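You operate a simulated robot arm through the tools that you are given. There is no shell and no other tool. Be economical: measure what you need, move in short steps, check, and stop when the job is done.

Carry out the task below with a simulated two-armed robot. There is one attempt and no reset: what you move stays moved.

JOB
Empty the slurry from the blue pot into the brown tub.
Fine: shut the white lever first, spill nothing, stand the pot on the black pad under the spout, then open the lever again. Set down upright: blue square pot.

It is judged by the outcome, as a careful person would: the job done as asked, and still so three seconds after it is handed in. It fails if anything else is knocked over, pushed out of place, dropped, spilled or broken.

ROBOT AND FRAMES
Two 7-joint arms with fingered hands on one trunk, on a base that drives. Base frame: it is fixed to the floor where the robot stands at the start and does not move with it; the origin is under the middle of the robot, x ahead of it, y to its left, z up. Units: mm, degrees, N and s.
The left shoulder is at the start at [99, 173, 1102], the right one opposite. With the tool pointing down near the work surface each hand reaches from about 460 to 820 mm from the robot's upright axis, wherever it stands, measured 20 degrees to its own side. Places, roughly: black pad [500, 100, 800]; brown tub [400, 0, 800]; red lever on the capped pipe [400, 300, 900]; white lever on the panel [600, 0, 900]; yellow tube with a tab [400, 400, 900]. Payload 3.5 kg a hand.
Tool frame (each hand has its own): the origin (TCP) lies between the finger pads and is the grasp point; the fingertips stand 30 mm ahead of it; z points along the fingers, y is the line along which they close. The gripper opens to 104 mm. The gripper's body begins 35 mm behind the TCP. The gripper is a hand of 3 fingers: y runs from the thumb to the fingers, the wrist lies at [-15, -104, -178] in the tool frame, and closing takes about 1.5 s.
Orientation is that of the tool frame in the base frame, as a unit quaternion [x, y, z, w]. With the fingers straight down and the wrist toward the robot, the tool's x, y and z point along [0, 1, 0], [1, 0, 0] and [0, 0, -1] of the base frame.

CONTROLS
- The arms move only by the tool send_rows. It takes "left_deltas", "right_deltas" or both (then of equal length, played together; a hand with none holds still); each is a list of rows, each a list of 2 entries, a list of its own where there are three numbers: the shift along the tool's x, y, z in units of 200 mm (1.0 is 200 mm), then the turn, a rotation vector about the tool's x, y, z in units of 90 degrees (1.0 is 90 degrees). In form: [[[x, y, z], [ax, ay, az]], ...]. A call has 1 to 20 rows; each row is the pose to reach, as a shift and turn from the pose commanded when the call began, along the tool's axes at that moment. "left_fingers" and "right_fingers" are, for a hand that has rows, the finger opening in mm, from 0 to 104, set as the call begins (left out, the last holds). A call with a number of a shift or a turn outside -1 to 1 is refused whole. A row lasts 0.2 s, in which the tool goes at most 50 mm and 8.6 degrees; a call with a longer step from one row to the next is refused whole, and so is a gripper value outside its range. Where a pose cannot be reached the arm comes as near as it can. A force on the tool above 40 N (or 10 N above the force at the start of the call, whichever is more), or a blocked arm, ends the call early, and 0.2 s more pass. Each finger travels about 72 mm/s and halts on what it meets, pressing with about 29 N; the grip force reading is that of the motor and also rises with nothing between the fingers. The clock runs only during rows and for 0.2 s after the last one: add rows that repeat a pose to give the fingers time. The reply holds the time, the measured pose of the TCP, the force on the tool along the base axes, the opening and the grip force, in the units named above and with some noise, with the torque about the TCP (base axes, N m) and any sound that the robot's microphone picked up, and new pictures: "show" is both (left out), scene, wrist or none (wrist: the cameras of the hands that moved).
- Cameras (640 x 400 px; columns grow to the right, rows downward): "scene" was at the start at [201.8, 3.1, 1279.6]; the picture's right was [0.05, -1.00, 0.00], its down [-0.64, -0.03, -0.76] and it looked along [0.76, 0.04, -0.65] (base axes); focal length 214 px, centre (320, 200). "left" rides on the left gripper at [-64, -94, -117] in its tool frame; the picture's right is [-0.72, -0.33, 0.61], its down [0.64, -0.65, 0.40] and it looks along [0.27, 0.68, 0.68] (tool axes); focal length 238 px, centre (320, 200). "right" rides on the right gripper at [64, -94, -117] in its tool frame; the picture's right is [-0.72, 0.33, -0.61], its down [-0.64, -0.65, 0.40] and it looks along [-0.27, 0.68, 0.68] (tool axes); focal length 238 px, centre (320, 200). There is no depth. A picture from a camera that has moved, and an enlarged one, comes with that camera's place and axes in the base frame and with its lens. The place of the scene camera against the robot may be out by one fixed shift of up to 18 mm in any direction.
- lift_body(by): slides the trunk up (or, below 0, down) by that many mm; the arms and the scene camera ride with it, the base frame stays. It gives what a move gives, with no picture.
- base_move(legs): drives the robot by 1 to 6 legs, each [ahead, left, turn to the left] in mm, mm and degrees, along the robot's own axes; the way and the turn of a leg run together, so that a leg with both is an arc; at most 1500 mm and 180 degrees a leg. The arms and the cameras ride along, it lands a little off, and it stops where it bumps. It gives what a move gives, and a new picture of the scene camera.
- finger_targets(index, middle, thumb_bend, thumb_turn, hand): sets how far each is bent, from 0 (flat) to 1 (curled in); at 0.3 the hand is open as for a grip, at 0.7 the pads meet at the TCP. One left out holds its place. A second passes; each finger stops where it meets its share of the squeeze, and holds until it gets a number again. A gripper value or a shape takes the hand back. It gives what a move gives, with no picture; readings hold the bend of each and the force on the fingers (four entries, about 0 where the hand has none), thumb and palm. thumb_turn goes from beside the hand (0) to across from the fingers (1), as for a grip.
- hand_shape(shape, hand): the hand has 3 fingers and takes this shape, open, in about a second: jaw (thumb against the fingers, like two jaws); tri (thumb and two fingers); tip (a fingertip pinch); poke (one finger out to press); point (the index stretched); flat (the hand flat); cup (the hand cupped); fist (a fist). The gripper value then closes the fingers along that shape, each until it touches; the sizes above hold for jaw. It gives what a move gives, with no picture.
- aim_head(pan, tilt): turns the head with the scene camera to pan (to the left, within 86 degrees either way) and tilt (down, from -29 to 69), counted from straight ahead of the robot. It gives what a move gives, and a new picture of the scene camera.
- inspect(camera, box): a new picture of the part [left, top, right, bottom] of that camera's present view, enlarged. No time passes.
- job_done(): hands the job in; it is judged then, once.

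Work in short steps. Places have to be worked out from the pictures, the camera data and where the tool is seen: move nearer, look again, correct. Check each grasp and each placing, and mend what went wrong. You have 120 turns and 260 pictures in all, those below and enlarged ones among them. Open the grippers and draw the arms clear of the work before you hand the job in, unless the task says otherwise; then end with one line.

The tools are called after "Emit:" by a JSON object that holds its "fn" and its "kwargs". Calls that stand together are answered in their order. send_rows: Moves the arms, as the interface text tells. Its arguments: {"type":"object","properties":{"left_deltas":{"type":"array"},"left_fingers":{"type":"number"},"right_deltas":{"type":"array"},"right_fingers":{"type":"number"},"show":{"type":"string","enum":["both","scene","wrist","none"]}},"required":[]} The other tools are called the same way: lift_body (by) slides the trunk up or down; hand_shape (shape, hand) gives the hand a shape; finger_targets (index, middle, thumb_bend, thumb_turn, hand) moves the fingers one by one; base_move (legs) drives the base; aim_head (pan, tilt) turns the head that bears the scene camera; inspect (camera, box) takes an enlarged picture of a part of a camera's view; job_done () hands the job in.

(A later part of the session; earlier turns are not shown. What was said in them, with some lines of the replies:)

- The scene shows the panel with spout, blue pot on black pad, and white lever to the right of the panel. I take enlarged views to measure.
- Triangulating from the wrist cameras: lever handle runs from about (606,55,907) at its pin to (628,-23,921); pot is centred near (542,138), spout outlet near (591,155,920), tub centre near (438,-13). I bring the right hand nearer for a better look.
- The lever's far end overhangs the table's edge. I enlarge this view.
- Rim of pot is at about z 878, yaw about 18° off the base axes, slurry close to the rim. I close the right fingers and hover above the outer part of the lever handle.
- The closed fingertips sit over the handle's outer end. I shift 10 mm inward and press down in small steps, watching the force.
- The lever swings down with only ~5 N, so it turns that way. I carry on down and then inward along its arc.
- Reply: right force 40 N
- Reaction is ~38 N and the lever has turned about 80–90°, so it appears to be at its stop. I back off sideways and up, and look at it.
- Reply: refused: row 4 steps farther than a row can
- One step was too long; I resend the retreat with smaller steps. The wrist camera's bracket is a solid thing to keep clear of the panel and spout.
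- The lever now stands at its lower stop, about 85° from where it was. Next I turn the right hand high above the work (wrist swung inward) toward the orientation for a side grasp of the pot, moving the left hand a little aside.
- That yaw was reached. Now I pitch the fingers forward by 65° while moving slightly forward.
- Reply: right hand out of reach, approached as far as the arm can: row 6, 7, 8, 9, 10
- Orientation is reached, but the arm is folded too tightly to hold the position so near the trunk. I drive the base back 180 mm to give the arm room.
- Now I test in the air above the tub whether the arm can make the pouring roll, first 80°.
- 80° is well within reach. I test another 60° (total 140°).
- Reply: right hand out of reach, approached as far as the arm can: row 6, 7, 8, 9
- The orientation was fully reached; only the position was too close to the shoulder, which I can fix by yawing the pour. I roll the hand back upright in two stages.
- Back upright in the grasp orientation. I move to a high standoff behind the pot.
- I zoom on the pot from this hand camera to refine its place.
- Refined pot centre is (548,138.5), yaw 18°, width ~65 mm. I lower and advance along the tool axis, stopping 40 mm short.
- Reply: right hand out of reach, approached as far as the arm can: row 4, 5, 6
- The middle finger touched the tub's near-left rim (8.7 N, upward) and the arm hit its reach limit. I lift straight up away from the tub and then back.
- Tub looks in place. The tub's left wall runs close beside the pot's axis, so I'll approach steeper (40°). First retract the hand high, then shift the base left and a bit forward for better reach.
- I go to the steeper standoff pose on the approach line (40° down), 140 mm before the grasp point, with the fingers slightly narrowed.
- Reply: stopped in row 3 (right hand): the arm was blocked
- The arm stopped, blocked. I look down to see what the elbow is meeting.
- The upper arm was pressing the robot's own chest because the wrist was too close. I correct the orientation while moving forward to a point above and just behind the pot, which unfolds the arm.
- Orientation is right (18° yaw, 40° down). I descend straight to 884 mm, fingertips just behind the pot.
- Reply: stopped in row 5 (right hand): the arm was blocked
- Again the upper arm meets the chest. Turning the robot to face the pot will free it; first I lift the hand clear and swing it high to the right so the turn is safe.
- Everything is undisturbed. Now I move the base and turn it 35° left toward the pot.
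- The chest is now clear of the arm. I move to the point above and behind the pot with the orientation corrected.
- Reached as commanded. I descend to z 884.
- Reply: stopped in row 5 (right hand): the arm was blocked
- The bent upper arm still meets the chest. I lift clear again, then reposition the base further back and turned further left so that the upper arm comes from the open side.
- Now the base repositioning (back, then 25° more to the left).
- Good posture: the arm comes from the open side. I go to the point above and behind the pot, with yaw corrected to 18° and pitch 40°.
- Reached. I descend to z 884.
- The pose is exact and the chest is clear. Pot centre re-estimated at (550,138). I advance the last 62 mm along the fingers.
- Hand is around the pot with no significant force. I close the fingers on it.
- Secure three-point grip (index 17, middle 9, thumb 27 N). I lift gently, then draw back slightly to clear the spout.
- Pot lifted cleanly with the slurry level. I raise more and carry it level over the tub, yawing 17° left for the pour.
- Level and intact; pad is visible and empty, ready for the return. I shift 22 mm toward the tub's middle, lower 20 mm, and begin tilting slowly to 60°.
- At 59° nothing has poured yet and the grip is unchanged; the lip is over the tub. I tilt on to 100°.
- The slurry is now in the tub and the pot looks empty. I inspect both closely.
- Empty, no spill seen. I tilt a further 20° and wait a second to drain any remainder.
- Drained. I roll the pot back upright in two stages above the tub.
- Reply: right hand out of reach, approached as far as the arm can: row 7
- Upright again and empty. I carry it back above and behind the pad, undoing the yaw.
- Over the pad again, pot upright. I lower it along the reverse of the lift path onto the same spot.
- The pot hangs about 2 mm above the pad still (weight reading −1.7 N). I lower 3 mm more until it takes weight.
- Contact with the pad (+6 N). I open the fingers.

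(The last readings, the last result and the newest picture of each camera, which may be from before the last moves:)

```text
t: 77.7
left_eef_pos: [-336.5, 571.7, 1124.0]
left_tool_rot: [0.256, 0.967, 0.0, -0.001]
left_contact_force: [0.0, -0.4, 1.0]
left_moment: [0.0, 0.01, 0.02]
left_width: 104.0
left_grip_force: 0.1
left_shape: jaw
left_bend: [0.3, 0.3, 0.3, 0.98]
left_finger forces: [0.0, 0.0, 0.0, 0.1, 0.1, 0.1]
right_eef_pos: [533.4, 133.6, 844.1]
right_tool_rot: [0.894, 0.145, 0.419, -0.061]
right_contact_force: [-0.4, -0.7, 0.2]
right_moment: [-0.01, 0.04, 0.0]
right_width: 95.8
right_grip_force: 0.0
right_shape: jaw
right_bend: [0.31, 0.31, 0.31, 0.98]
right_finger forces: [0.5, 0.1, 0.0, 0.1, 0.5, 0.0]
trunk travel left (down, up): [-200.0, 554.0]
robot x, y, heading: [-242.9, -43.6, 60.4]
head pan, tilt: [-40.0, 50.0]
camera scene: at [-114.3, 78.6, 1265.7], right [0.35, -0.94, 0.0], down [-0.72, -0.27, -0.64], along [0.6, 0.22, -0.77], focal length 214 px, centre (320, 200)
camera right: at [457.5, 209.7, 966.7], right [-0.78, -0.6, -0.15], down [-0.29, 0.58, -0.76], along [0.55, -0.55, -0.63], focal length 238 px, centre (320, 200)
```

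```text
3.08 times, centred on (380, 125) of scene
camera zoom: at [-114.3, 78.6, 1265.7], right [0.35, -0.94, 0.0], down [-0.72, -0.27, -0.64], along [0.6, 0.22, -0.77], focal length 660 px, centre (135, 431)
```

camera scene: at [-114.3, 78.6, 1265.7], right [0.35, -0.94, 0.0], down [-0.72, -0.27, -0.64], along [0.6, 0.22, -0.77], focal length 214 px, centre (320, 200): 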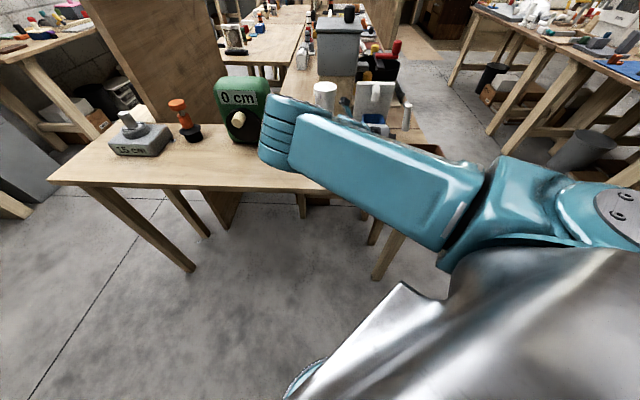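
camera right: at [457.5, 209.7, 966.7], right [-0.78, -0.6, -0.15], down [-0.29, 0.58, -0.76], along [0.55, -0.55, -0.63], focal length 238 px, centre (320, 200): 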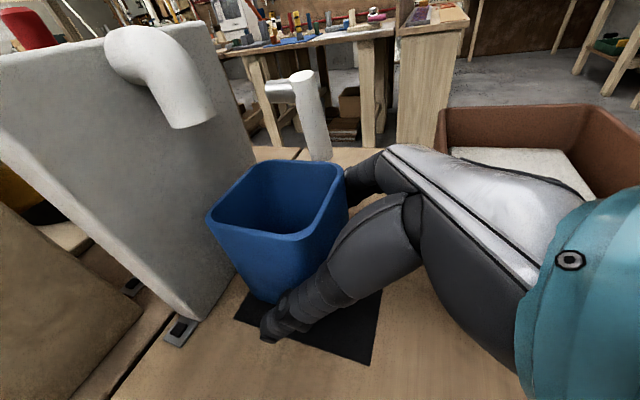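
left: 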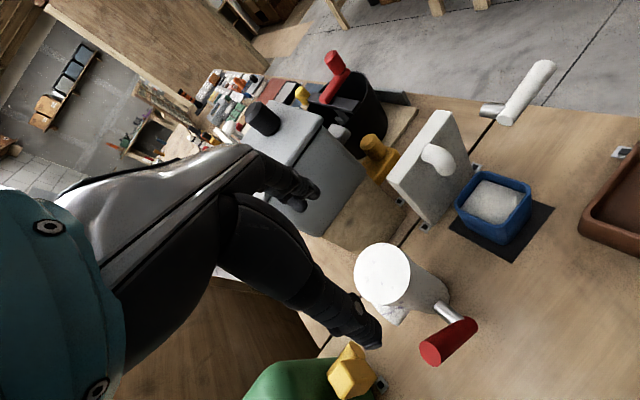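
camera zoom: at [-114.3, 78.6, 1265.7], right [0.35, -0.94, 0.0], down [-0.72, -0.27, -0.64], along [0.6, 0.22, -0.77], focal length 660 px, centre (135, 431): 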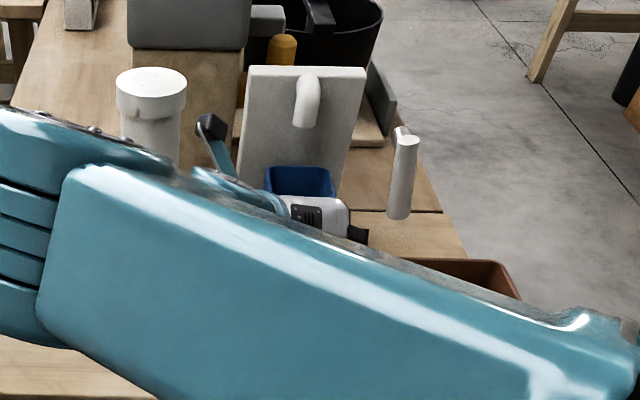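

The pot stands upright on the pad. I withdraw along the finger axis, then rise.

Emit:
{"fn": "send_rows", "kwargs": {"right_deltas": [[[0, 0, -0.06], [0, 0, 0]], [[0, 0, -0.13], [0, 0, 0]], [[0, 0, -0.21], [0, 0, 0]], [[0, 0, -0.31], [0, 0, 0]], [[0.11, 0, -0.4], [0, 0, 0]], [[0.23, 0, -0.5], [0, 0, 0]], [[0.345, 0, -0.6], [0, 0, 0]], [[0.46, 0, -0.696], [0, 0, 0]], [[0.46, 0, -0.696], [0, 0, 0]]], "show": "both"}}

Emit:
{"fn": "inspect", "kwargs": {"camera": "right", "box": [160, 120, 440, 400]}}

```text
t: 79.7
left_eef_pos: [-336.2, 573.1, 1123.6]
left_tool_rot: [0.256, 0.967, 0.0, -0.001]
left_contact_force: [0.0, 0.6, -0.5]
left_moment: [0.0, -0.02, -0.03]
left_width: 103.6
left_grip_force: 0.1
left_shape: jaw
left_bend: [0.3, 0.3, 0.3, 0.98]
left_finger forces: [0.0, 0.0, 0.0, 0.1, 0.0, 0.0]
right_eef_pos: [485.4, 119.2, 1005.3]
right_tool_rot: [0.894, 0.144, 0.419, -0.061]
right_contact_force: [0.6, 0.2, 0.3]
right_moment: [0.01, 0.0, 0.02]
right_width: 95.9
right_grip_force: 0.0
right_shape: jaw
right_bend: [0.32, 0.31, 0.31, 0.98]
right_finger forces: [0.0, 0.0, 0.0, 0.0, 0.0, 0.0]
trunk travel left (down, up): [-200.0, 554.0]
robot x, y, heading: [-244.6, -46.6, 60.0]
head pan, tilt: [-40.0, 50.0]
camera scene: at [-114.2, 78.8, 1265.7], right [0.35, -0.94, 0.0], down [-0.72, -0.27, -0.64], along [0.6, 0.22, -0.77], focal length 214 px, centre (320, 200)
camera right: at [409.5, 195.6, 1126.8], right [-0.78, -0.6, -0.15], down [-0.29, 0.58, -0.76], along [0.55, -0.55, -0.63], focal length 238 px, centre (320, 200)
```

scene: 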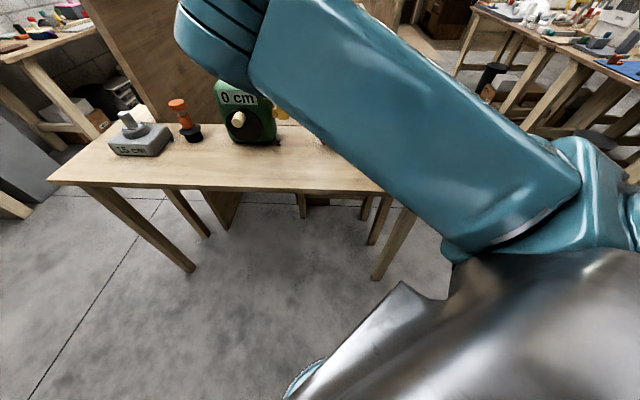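
right: 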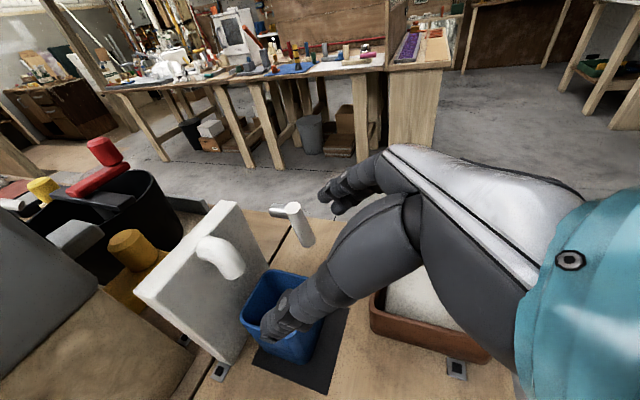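

```text
1.43 times, centred on (300, 260) of right
camera zoom: at [409.5, 195.6, 1126.8], right [-0.78, -0.6, -0.15], down [-0.29, 0.58, -0.76], along [0.55, -0.55, -0.63], focal length 340 px, centre (349, 114)
```

zoom: 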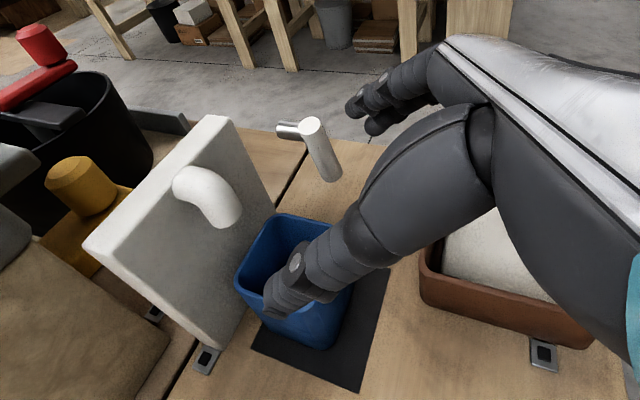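

Pot stands free on the pad. Next, reopening the lever needs a push from its pot side, then a lift from beneath. I move the hand right, steepen it to 60° and close the fingers.

Emit:
{"fn": "send_rows", "kwargs": {"right_deltas": [[[-0.02, 0.11, -0.06], [0, -0.074, 0]], [[-0.04, 0.22, -0.12], [0, -0.148, 0]], [[-0.062, 0.329, -0.19], [0, -0.222, 0]], [[-0.062, 0.329, -0.19], [0, -0.222, 0]], [[-0.062, 0.329, -0.19], [0, -0.222, 0]], [[-0.062, 0.329, -0.19], [0, -0.222, 0]], [[-0.062, 0.329, -0.19], [0, -0.222, 0]]], "right_fingers": 0, "show": "none"}}

Emit:
{"fn": "base_move", "kwargs": {"legs": [[24, -42, 0]]}}

```text
t: 81.2
left_eef_pos: [-336.0, 571.7, 1123.4]
left_tool_rot: [0.256, 0.967, -0.001, 0.0]
left_contact_force: [0.5, -0.8, 0.6]
left_moment: [0.01, 0.04, -0.02]
left_width: 103.8
left_grip_force: 0.1
left_shape: jaw
left_bend: [0.3, 0.3, 0.3, 0.98]
left_finger forces: [0.1, 0.0, 0.1, 0.0, 0.1, 0.1]
right_eef_pos: [472.0, 44.1, 1020.1]
right_tool_rot: [0.953, 0.152, 0.258, -0.035]
right_contact_force: [-0.4, 0.0, 0.4]
right_moment: [0.02, 0.02, 0.01]
right_width: 0.1
right_grip_force: 29.6
right_shape: jaw
right_bend: [0.7, 0.7, 0.47, 1.0]
right_finger forces: [0.0, 0.1, 0.1, 0.0, 0.0, 0.1]
trunk travel left (down, up): [-200.0, 554.0]
robot x, y, heading: [-243.1, -47.3, 60.1]
head pan, tilt: [-40.0, 50.0]
```

```text
t: 82.2
left_eef_pos: [-288.1, 571.8, 1124.7]
left_tool_rot: [0.255, 0.967, 0.0, 0.0]
left_contact_force: [-0.3, -0.7, 1.0]
left_moment: [-0.02, 0.01, 0.01]
left_width: 103.4
left_grip_force: 0.0
left_shape: jaw
left_bend: [0.3, 0.3, 0.3, 0.98]
left_finger forces: [0.0, 0.0, 0.0, 0.0, 0.0, 0.1]
right_eef_pos: [518.8, 46.8, 1019.6]
right_tool_rot: [0.953, 0.153, 0.257, -0.035]
right_contact_force: [-0.1, -0.4, -0.4]
right_moment: [0.03, 0.01, 0.0]
right_width: 0.0
right_grip_force: 29.3
right_shape: jaw
right_bend: [0.7, 0.7, 0.47, 1.0]
right_finger forces: [0.1, 0.1, 0.0, 0.0, 0.0, 0.0]
trunk travel left (down, up): [-200.0, 554.0]
robot x, y, heading: [-197.8, -44.6, 60.4]
head pan, tilt: [-40.0, 50.0]
camera scene: at [-66.1, 78.6, 1265.6], right [0.35, -0.94, 0.0], down [-0.72, -0.27, -0.64], along [0.6, 0.22, -0.77], focal length 214 px, centre (320, 200)
```

scene: 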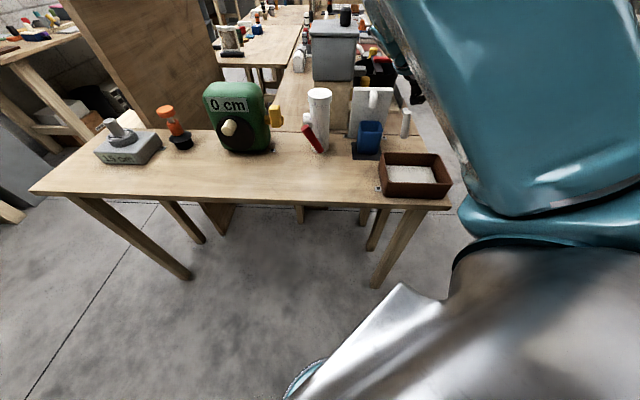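

I check the work area: pot, pad, tub and lever.

Emit:
{"fn": "inspect", "kwargs": {"camera": "scene", "box": [290, 70, 470, 220]}}

Emit:
{"fn": "inspect", "kwargs": {"camera": "right", "box": [0, 0, 640, 400]}}

```text
2.67 times, centred on (380, 145) of scene
camera zoom: at [-66.1, 78.6, 1265.6], right [0.35, -0.94, 0.0], down [-0.72, -0.27, -0.64], along [0.6, 0.22, -0.77], focal length 572 px, centre (160, 347)
```

zoom: 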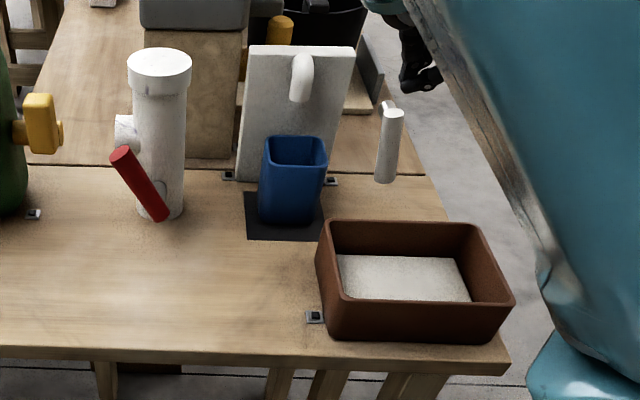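

```text
1.00 times, centred on (320, 200) of right
camera zoom: at [486.7, 136.4, 1150.8], right [-0.78, -0.6, 0.17], down [-0.53, 0.5, -0.68], along [0.32, -0.62, -0.71], focal length 238 px, centre (320, 200)
```

zoom: 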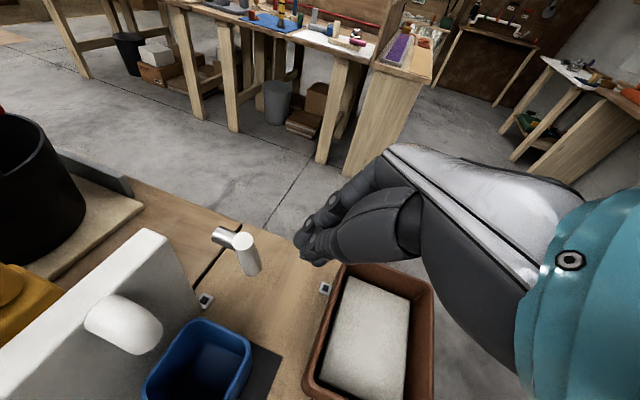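

All in order. I position the closed fingertips above the gap between pot and lever.

Emit:
{"fn": "send_rows", "kwargs": {"right_deltas": [[[0.038, -0.01, 0.108], [0, 0, 0]], [[0.076, -0.017, 0.216], [0, 0, 0]], [[0.114, -0.026, 0.325], [0, 0, 0]], [[0.151, -0.034, 0.433], [0, 0, 0]], [[0.151, -0.034, 0.433], [0, 0, 0]]], "show": "both"}}

Emit:
{"fn": "inspect", "kwargs": {"camera": "scene", "box": [290, 70, 470, 220]}}

```text
t: 83.4
left_eef_pos: [-289.6, 570.2, 1124.0]
left_tool_rot: [0.255, 0.967, 0.0, 0.0]
left_contact_force: [0.0, 0.1, -0.1]
left_moment: [-0.01, 0.01, -0.03]
left_width: 103.5
left_grip_force: 0.1
left_shape: jaw
left_bend: [0.3, 0.3, 0.3, 0.98]
left_finger forces: [0.0, 0.1, 0.0, 0.0, 0.1, 0.0]
right_eef_pos: [582.3, 73.5, 959.1]
right_tool_rot: [0.953, 0.154, 0.258, -0.036]
right_contact_force: [-0.3, 0.8, 0.3]
right_moment: [0.01, 0.02, 0.0]
right_width: 0.0
right_grip_force: 29.3
right_shape: jaw
right_bend: [0.7, 0.7, 0.47, 1.0]
right_finger forces: [0.1, 0.1, 0.1, 0.0, 0.1, 0.0]
trunk travel left (down, up): [-200.0, 554.0]
robot x, y, heading: [-202.7, -48.4, 60.2]
head pan, tilt: [-40.0, 50.0]
camera scene: at [-67.6, 78.5, 1265.8], right [0.35, -0.94, 0.0], down [-0.72, -0.27, -0.64], along [0.6, 0.22, -0.77], focal length 214 px, centre (320, 200)
camera right: at [550.2, 163.7, 1089.5], right [-0.78, -0.6, 0.17], down [-0.53, 0.5, -0.68], along [0.32, -0.62, -0.71], focal length 238 px, centre (320, 200)
```

scene: 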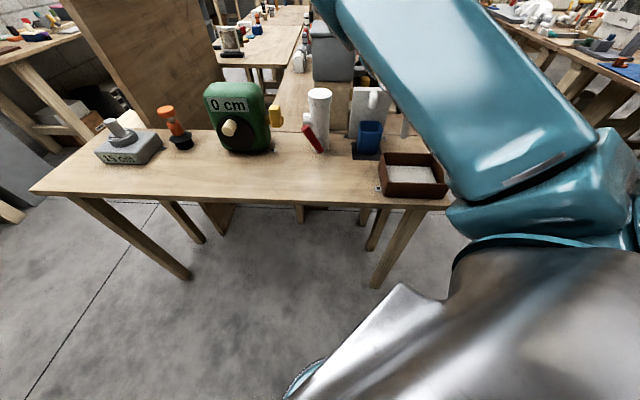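
right: 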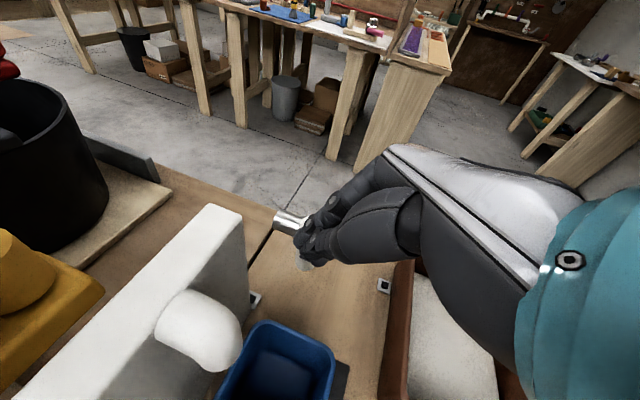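

```text
2.67 times, centred on (380, 145) of scene
camera zoom: at [-67.6, 78.5, 1265.8], right [0.35, -0.94, 0.0], down [-0.72, -0.27, -0.64], along [0.6, 0.22, -0.77], focal length 572 px, centre (160, 347)
```

zoom: 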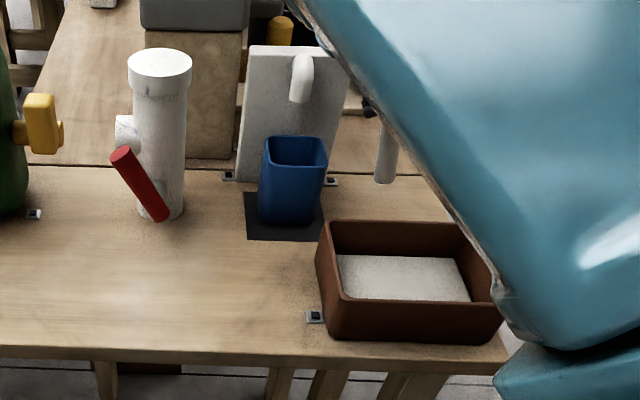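

Fingertips are at the gap (13 mm left of the lever's head, above the pot rim). I descend 84 mm in small steps.

Emit:
{"fn": "send_rows", "kwargs": {"right_deltas": [[[-0.035, 0, 0.061], [0, 0, 0]], [[-0.07, 0, 0.121], [0, 0, 0]], [[-0.105, 0, 0.182], [0, 0, 0]], [[-0.14, 0, 0.243], [0, 0, 0]], [[-0.175, 0, 0.303], [0, 0, 0]], [[-0.21, 0, 0.364], [0, 0, 0]], [[-0.21, 0, 0.364], [0, 0, 0]]], "show": "both"}}

Emit:
{"fn": "inspect", "kwargs": {"camera": "right", "box": [160, 120, 440, 400]}}

```text
t: 85.0
left_eef_pos: [-288.6, 571.1, 1123.9]
left_tool_rot: [0.256, 0.967, 0.0, 0.0]
left_contact_force: [-0.6, 1.3, 0.3]
left_moment: [0.03, -0.03, 0.01]
left_width: 103.6
left_grip_force: 0.1
left_shape: jaw
left_bend: [0.3, 0.3, 0.3, 0.98]
left_finger forces: [0.0, 0.1, 0.0, 0.1, 0.0, 0.0]
right_eef_pos: [583.1, 70.8, 876.5]
right_tool_rot: [0.953, 0.154, 0.258, -0.035]
right_contact_force: [0.8, -0.1, 0.0]
right_moment: [0.0, 0.02, 0.01]
right_width: 0.1
right_grip_force: 29.1
right_shape: jaw
right_bend: [0.7, 0.7, 0.47, 1.0]
right_finger forces: [0.0, 0.0, 0.0, 0.0, 0.0, 0.1]
trunk travel left (down, up): [-200.0, 554.0]
robot x, y, heading: [-198.6, -42.7, 60.5]
head pan, tilt: [-40.0, 50.0]
camera scene: at [-67.4, 78.6, 1265.8], right [0.35, -0.94, 0.0], down [-0.72, -0.27, -0.64], along [0.6, 0.22, -0.77], focal length 214 px, centre (320, 200)
camera right: at [549.4, 162.1, 1007.8], right [-0.78, -0.6, 0.17], down [-0.53, 0.5, -0.68], along [0.32, -0.62, -0.71], focal length 238 px, centre (320, 200)
```

scene: 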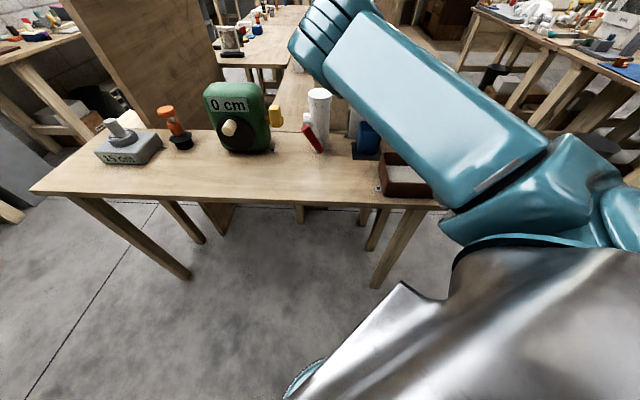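
right: 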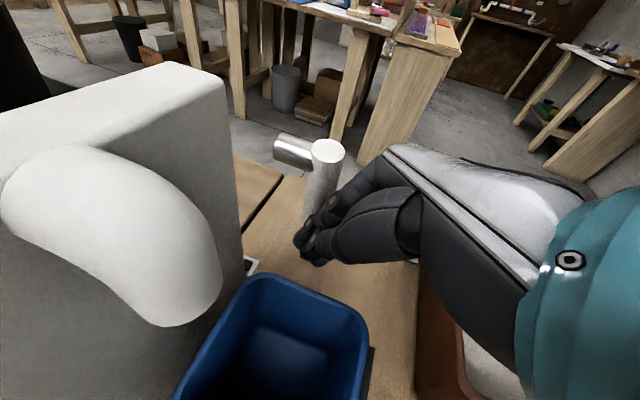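

```text
1.43 times, centred on (300, 260) of right
camera zoom: at [549.4, 162.1, 1007.8], right [-0.78, -0.6, 0.17], down [-0.53, 0.5, -0.68], along [0.32, -0.62, -0.71], focal length 340 px, centre (349, 114)
```

zoom: 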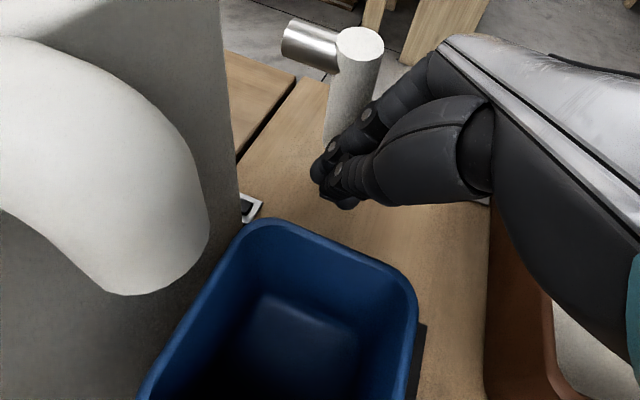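

The fingertips sit left of the lever and overlap it in depth. I push sideways to the right in small steps.

Emit:
{"fn": "send_rows", "kwargs": {"right_deltas": [[[0, 0.04, 0], [0, 0, 0]], [[0, 0.08, 0], [0, 0, 0]], [[0, 0.12, 0], [0, 0, 0]], [[0, 0.16, 0], [0, 0, 0]], [[0, 0.2, 0], [0, 0, 0]], [[0, 0.24, 0], [0, 0, 0]], [[0, 0.28, 0], [0, 0, 0]], [[0, 0.31, 0], [0, 0, 0]], [[0, 0.31, 0], [0, 0, 0]]], "show": "wrist"}}

```text
t: 87.0
left_eef_pos: [-290.4, 572.5, 1122.9]
left_tool_rot: [0.255, 0.967, 0.001, 0.002]
left_contact_force: [-0.2, 0.5, 0.5]
left_moment: [0.01, -0.02, 0.03]
left_width: 103.5
left_grip_force: 0.1
left_shape: jaw
left_bend: [0.3, 0.3, 0.3, 0.98]
left_finger forces: [0.0, 0.0, 0.1, 0.1, 0.0, 0.1]
right_eef_pos: [602.3, 13.9, 878.2]
right_tool_rot: [0.953, 0.154, 0.258, -0.034]
right_contact_force: [-18.9, 4.9, -2.3]
right_moment: [-0.03, -0.25, -0.12]
right_width: 0.0
right_grip_force: 29.2
right_shape: jaw
right_bend: [0.7, 0.7, 0.46, 1.0]
right_finger forces: [21.6, 0.1, 0.1, 0.1, 0.0, 0.1]
trunk travel left (down, up): [-200.0, 554.0]
robot x, y, heading: [-200.6, -45.9, 60.6]
head pan, tilt: [-40.0, 50.0]
camera right: at [568.3, 104.5, 1009.5], right [-0.78, -0.6, 0.17], down [-0.53, 0.5, -0.68], along [0.32, -0.63, -0.71], focal length 238 px, centre (320, 200)
```

right: 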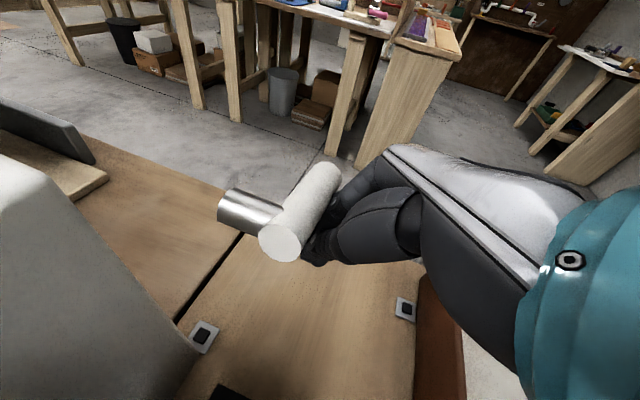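

The lever has risen to about 20° below horizontal. I back the fingers out in front of it and flatten to 40° to get beneath the handle's outer part.

Emit:
{"fn": "send_rows", "kwargs": {"right_deltas": [[[0, -0.03, 0], [0, 0, 0]], [[-0.065, -0.04, -0.0375], [0, 0, 0]], [[-0.13, -0.04, -0.075], [0, 0, 0]], [[-0.195, -0.04, -0.1125], [0, 0, 0]], [[-0.26, -0.04, -0.15], [0, 0, 0]], [[-0.27, 0.02, -0.115], [0, 0.074, 0]], [[-0.28, 0.075, -0.08], [0, 0.148, 0]], [[-0.29, 0.13, -0.047], [0, 0.222, 0]], [[-0.29, 0.13, -0.047], [0, 0.222, 0]]], "show": "both"}}

Emit:
{"fn": "inspect", "kwargs": {"camera": "right", "box": [160, 60, 440, 340]}}

```text
t: 89.0
left_eef_pos: [-288.3, 571.1, 1124.1]
left_tool_rot: [0.255, 0.967, 0.0, 0.0]
left_contact_force: [-0.3, -0.2, 0.7]
left_moment: [-0.01, 0.01, -0.01]
left_width: 103.8
left_grip_force: 0.0
left_shape: jaw
left_bend: [0.3, 0.3, 0.3, 0.98]
left_finger forces: [0.0, 0.0, 0.0, 0.0, 0.0, 0.0]
right_eef_pos: [559.4, -26.7, 856.3]
right_tool_rot: [0.894, 0.146, 0.42, -0.061]
right_contact_force: [0.7, 0.9, 0.5]
right_moment: [0.01, -0.02, 0.01]
right_width: 0.2
right_grip_force: 29.0
right_shape: jaw
right_bend: [0.7, 0.7, 0.47, 1.0]
right_finger forces: [0.0, 0.0, 0.0, 0.0, 0.1, 0.0]
trunk travel left (down, up): [-200.0, 554.0]
robot x, y, heading: [-198.4, -45.7, 60.3]
head pan, tilt: [-40.0, 50.0]
camera scene: at [-67.4, 78.6, 1265.8], right [0.35, -0.94, 0.0], down [-0.72, -0.27, -0.64], along [0.6, 0.22, -0.77], focal length 214 px, centre (320, 200)
camera right: at [483.1, 48.5, 978.8], right [-0.78, -0.6, -0.16], down [-0.29, 0.58, -0.76], along [0.55, -0.55, -0.63], focal length 238 px, centre (320, 200)
```

scene: 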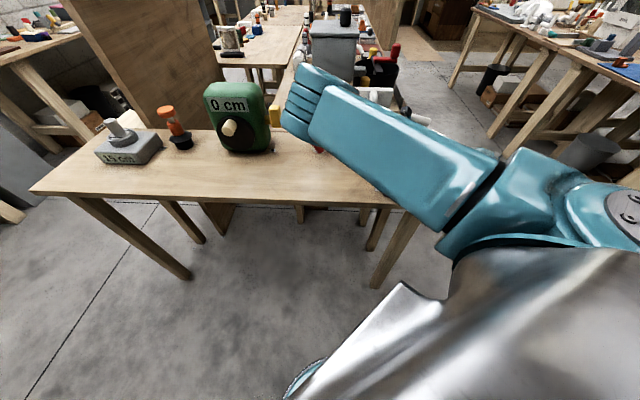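
right: 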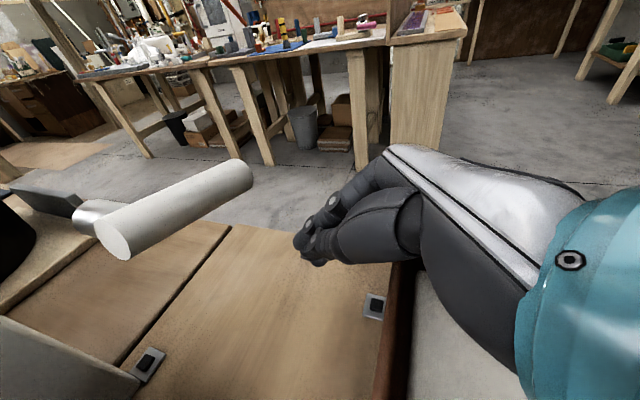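

```text
1.43 times, centred on (300, 200) of right
camera zoom: at [483.1, 48.5, 978.8], right [-0.78, -0.6, -0.16], down [-0.29, 0.58, -0.76], along [0.55, -0.55, -0.63], focal length 340 px, centre (349, 200)
```

zoom: 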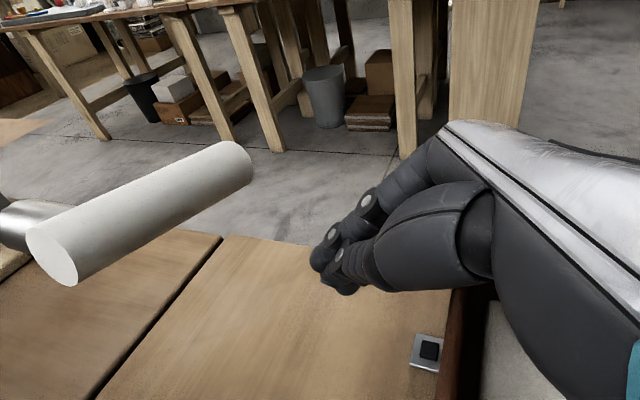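

The handle is about 15° below horizontal. I slide the fingers forward underneath it.

Emit:
{"fn": "send_rows", "kwargs": {"right_deltas": [[[0.045, 0, 0.053], [0, 0, 0]], [[0.09, 0, 0.106], [0, 0, 0]], [[0.133, 0, 0.158], [0, 0, 0]], [[0.178, 0, 0.211], [0, 0, 0]], [[0.222, 0, 0.264], [0, 0, 0]], [[0.222, 0, 0.264], [0, 0, 0]]], "show": "wrist"}}

```text
t: 90.4
left_eef_pos: [-289.2, 572.1, 1123.8]
left_tool_rot: [0.255, 0.967, 0.0, 0.0]
left_contact_force: [-0.4, 0.4, -0.6]
left_moment: [-0.02, -0.03, -0.03]
left_width: 103.9
left_grip_force: 0.1
left_shape: jaw
left_bend: [0.3, 0.3, 0.3, 0.98]
left_finger forces: [0.1, 0.0, 0.2, 0.1, 0.0, 0.1]
right_eef_pos: [625.4, -8.9, 857.7]
right_tool_rot: [0.894, 0.145, 0.419, -0.062]
right_contact_force: [0.0, 0.0, -1.0]
right_moment: [0.0, -0.05, 0.02]
right_width: 0.1
right_grip_force: 28.5
right_shape: jaw
right_bend: [0.7, 0.7, 0.47, 1.0]
right_finger forces: [0.1, 0.0, 0.0, 0.0, 0.0, 0.1]
trunk travel left (down, up): [-200.0, 554.0]
robot x, y, heading: [-195.5, -43.1, 60.5]
head pan, tilt: [-40.0, 50.0]
camera right: at [549.0, 68.2, 979.8], right [-0.78, -0.6, -0.16], down [-0.3, 0.58, -0.76], along [0.55, -0.55, -0.63], focal length 238 px, centre (320, 200)
```

right: 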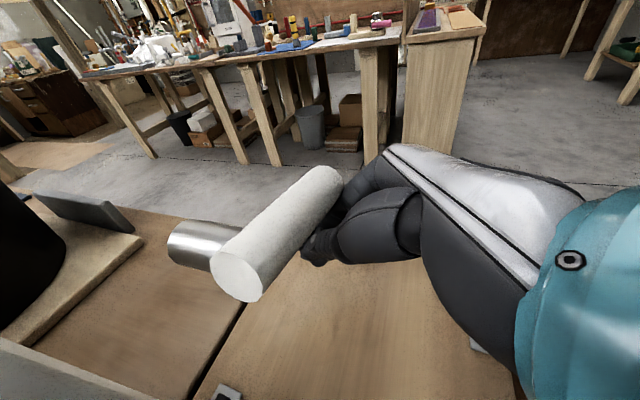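

The fingers are beneath the handle without contact. I lift slowly.

Emit:
{"fn": "send_rows", "kwargs": {"right_deltas": [[[0.019, 0, -0.016], [0, 0, 0]], [[0.038, 0, -0.032], [0, 0, 0]], [[0.0575, 0, -0.048], [0, 0, 0]], [[0.0766, 0, -0.0643], [0, 0, 0]], [[0.0958, 0, -0.08], [0, 0, 0]], [[0.115, 0, -0.0965], [0, 0, 0]], [[0.138, 0, -0.1157], [0, 0, 0]], [[0.138, 0, -0.1157], [0, 0, 0]]], "show": "wrist"}}

```text
t: 92.2
left_eef_pos: [-285.4, 571.0, 1125.5]
left_tool_rot: [0.255, 0.967, 0.0, -0.002]
left_contact_force: [-0.3, -0.1, -0.2]
left_moment: [0.03, 0.0, -0.01]
left_width: 103.7
left_grip_force: 0.0
left_shape: jaw
left_bend: [0.3, 0.3, 0.3, 0.98]
left_finger forces: [0.1, 0.0, 0.0, 0.0, 0.0, 0.0]
right_eef_pos: [625.1, -9.4, 884.2]
right_tool_rot: [0.897, 0.144, 0.414, -0.061]
right_contact_force: [-5.6, -12.9, -35.1]
right_moment: [0.69, -0.12, -0.07]
right_width: 0.2
right_grip_force: 28.8
right_shape: jaw
right_bend: [0.7, 0.7, 0.47, 1.0]
right_finger forces: [33.2, 0.0, 0.0, 0.1, 1.7, 0.1]
trunk travel left (down, up): [-200.0, 554.0]
robot x, y, heading: [-201.9, -44.3, 60.2]
head pan, tilt: [-40.0, 50.0]
camera right: at [550.0, 66.0, 1007.5], right [-0.79, -0.6, -0.15], down [-0.3, 0.58, -0.76], along [0.54, -0.55, -0.64], focal length 238 px, centre (320, 200)
```

right: 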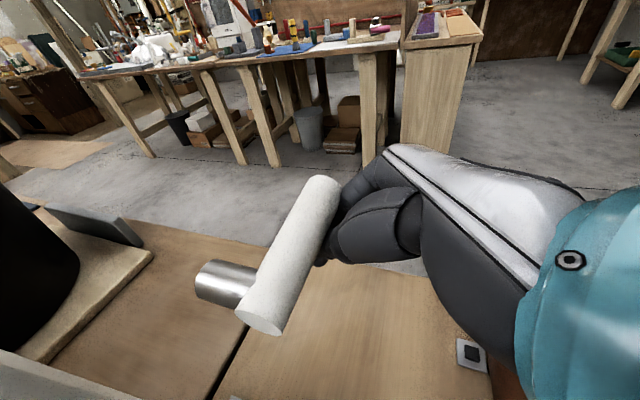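

Firm stop at ~38 N: the lever is back at its upper limit. I lower off it, back out, rise and look.

Emit:
{"fn": "send_rows", "kwargs": {"right_deltas": [[[-0.05, 0, 0.042], [0, 0, 0]], [[-0.1, 0, 0.084], [0, 0, 0]], [[-0.12, 0, 0.1], [0, 0, 0]], [[-0.22, 0, -0.02], [0, 0, 0]], [[-0.32, 0, -0.14], [0, 0, 0]], [[-0.41, 0, -0.245], [0, 0, 0]], [[-0.28, 0, -0.36], [0, 0, 0]], [[-0.14, 0, -0.48], [0, 0, 0]], [[0.0, 0, -0.6], [0, 0, 0]], [[0.1, 0, -0.68], [0, 0, 0]], [[0.1, 0, -0.68], [0, 0, 0]]], "show": "both"}}

Emit:
{"fn": "inspect", "kwargs": {"camera": "right", "box": [60, 100, 380, 400]}}

```text
t: 94.6
left_eef_pos: [-289.8, 571.7, 1125.3]
left_tool_rot: [0.256, 0.967, 0.0, 0.001]
left_contact_force: [-0.1, -0.8, 0.4]
left_moment: [0.02, 0.04, 0.02]
left_width: 103.5
left_grip_force: 0.1
left_shape: jaw
left_bend: [0.3, 0.3, 0.3, 0.98]
left_finger forces: [0.1, 0.0, 0.1, 0.1, 0.0, 0.1]
right_eef_pos: [537.5, -34.1, 996.7]
right_tool_rot: [0.894, 0.145, 0.419, -0.06]
right_contact_force: [0.3, -0.4, -0.5]
right_moment: [0.0, 0.01, -0.04]
right_width: 0.4
right_grip_force: 28.6
right_shape: jaw
right_bend: [0.7, 0.7, 0.47, 1.0]
right_finger forces: [0.1, 0.0, 0.0, 0.0, 0.0, 0.1]
trunk travel left (down, up): [-200.0, 554.0]
robot x, y, heading: [-198.9, -48.8, 60.5]
head pan, tilt: [-40.0, 50.0]
camera scene: at [-67.3, 78.7, 1265.7], right [0.35, -0.94, 0.0], down [-0.72, -0.27, -0.64], along [0.6, 0.22, -0.77], focal length 214 px, centre (320, 200)
camera right: at [461.9, 41.9, 1119.6], right [-0.78, -0.6, -0.15], down [-0.3, 0.58, -0.76], along [0.55, -0.55, -0.63], focal length 238 px, centre (320, 200)
```

scene: 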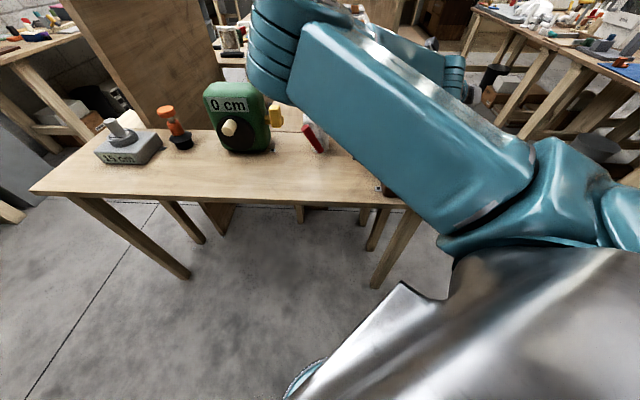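
right: 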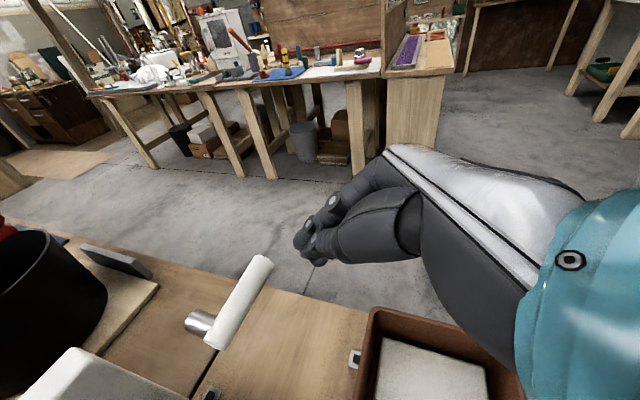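

```text
1.33 times, centred on (220, 250) of right
camera zoom: at [461.9, 41.9, 1119.6], right [-0.78, -0.6, -0.15], down [-0.3, 0.58, -0.76], along [0.55, -0.55, -0.63], focal length 318 px, centre (453, 133)
```

zoom: 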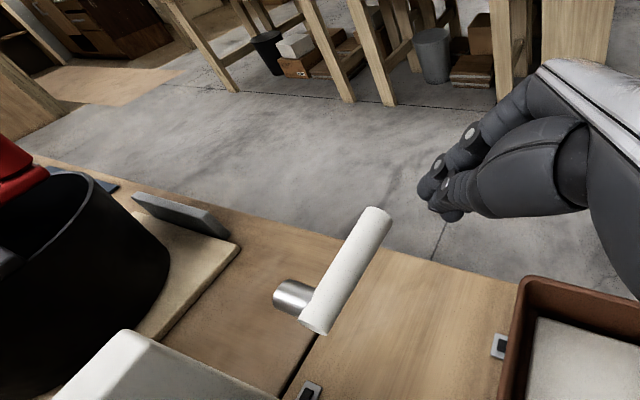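

The lever's ends project exactly where they were at the start, so it is fully open again. I open the hand and draw the arm up and back to the right, clear of the work.

Emit:
{"fn": "send_rows", "kwargs": {"right_deltas": [[[0.08, 0.05, -0.12], [0, 0, 0]], [[0.16, 0.1, -0.24], [0, 0, 0]], [[0.24, 0.2, -0.36], [0, 0, 0]], [[0.3, 0.32, -0.48], [0, 0, 0]], [[0.34, 0.46, -0.6], [0, 0, 0]], [[0.36, 0.6, -0.7], [0, 0, 0]], [[0.36, 0.6, -0.7], [0, 0, 0]]], "right_fingers": 104, "show": "scene"}}

Emit:
{"fn": "inspect", "kwargs": {"camera": "scene", "box": [270, 60, 470, 220]}}

Emit:
{"fn": "inspect", "kwargs": {"camera": "right", "box": [0, 0, 640, 400]}}

```text
t: 96.2
left_eef_pos: [-289.1, 571.9, 1124.7]
left_tool_rot: [0.255, 0.967, 0.0, 0.0]
left_contact_force: [-0.1, -0.7, 0.2]
left_moment: [0.03, -0.04, 0.0]
left_width: 103.5
left_grip_force: 0.0
left_shape: jaw
left_bend: [0.3, 0.3, 0.3, 0.98]
left_finger forces: [0.0, 0.0, 0.0, 0.0, 0.0, 0.0]
right_eef_pos: [514.5, -163.3, 1143.3]
right_tool_rot: [0.894, 0.146, 0.419, -0.062]
right_contact_force: [0.0, 0.0, -0.7]
right_moment: [0.02, -0.01, 0.02]
right_width: 103.8
right_grip_force: 0.1
right_shape: jaw
right_bend: [0.3, 0.3, 0.3, 0.98]
right_finger forces: [0.0, 0.0, 0.0, 0.0, 0.1, 0.0]
trunk travel left (down, up): [-200.0, 554.0]
robot x, y, heading: [-197.5, -49.1, 60.4]
head pan, tilt: [-40.0, 50.0]
camera scene: at [-67.4, 78.9, 1265.7], right [0.35, -0.94, 0.0], down [-0.72, -0.27, -0.64], along [0.6, 0.22, -0.77], focal length 214 px, centre (320, 200)
```

scene: 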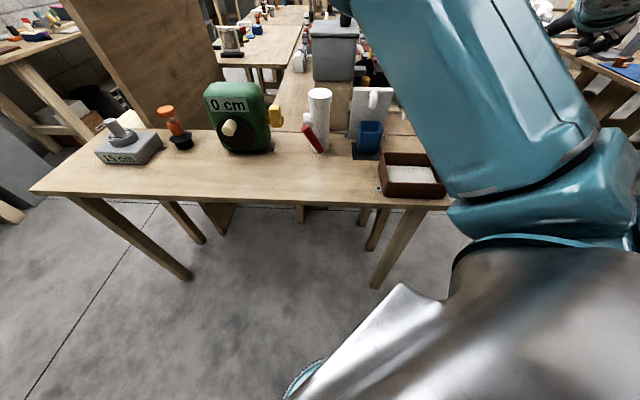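

```text
2.50 times, centred on (370, 140) of scene
camera zoom: at [-67.4, 78.9, 1265.7], right [0.35, -0.94, 0.0], down [-0.72, -0.27, -0.64], along [0.6, 0.22, -0.77], focal length 536 px, centre (195, 350)
```

zoom: 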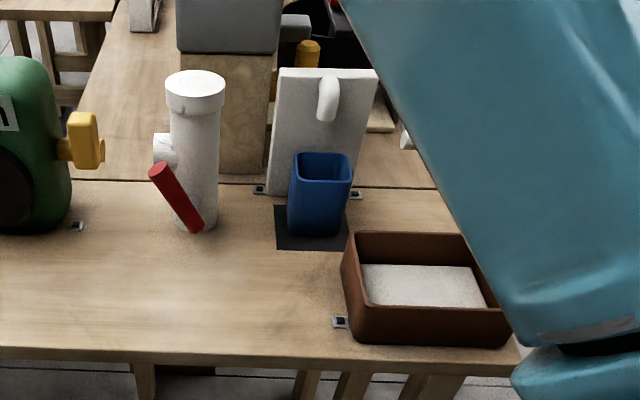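

```text
1.00 times, centred on (320, 200) of right
camera zoom: at [438.3, -87.2, 1265.8], right [-0.78, -0.6, -0.15], down [-0.3, 0.58, -0.76], along [0.55, -0.55, -0.63], focal length 238 px, centre (320, 200)
```

zoom: 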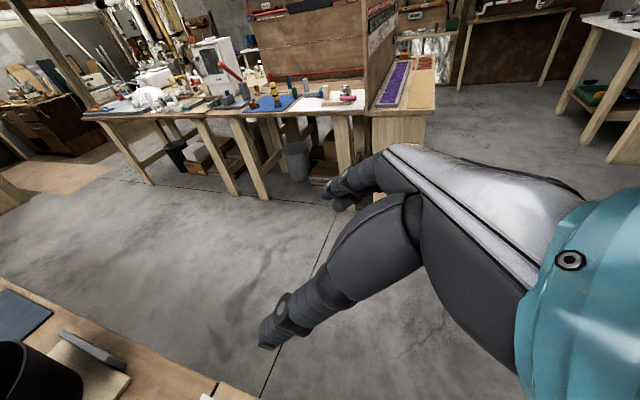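

The final view shows the lever open, the pot upright and empty on the pad under the spout, and the slurry in the tub with no spill. The arms are clear and both hands are open, so I hand the job in.

Emit:
{"fn": "job_done", "kwargs": {}}

```text
The job is handed in.
```

I shut the white lever, emptied the pot into the brown tub with no spill seen, stood the pot upright on the black pad under the spout, and opened the lever fully again. A finger brushed the tub's rim once on an early approach, so the tub may have shifted a few millimetres; it still looks in place.
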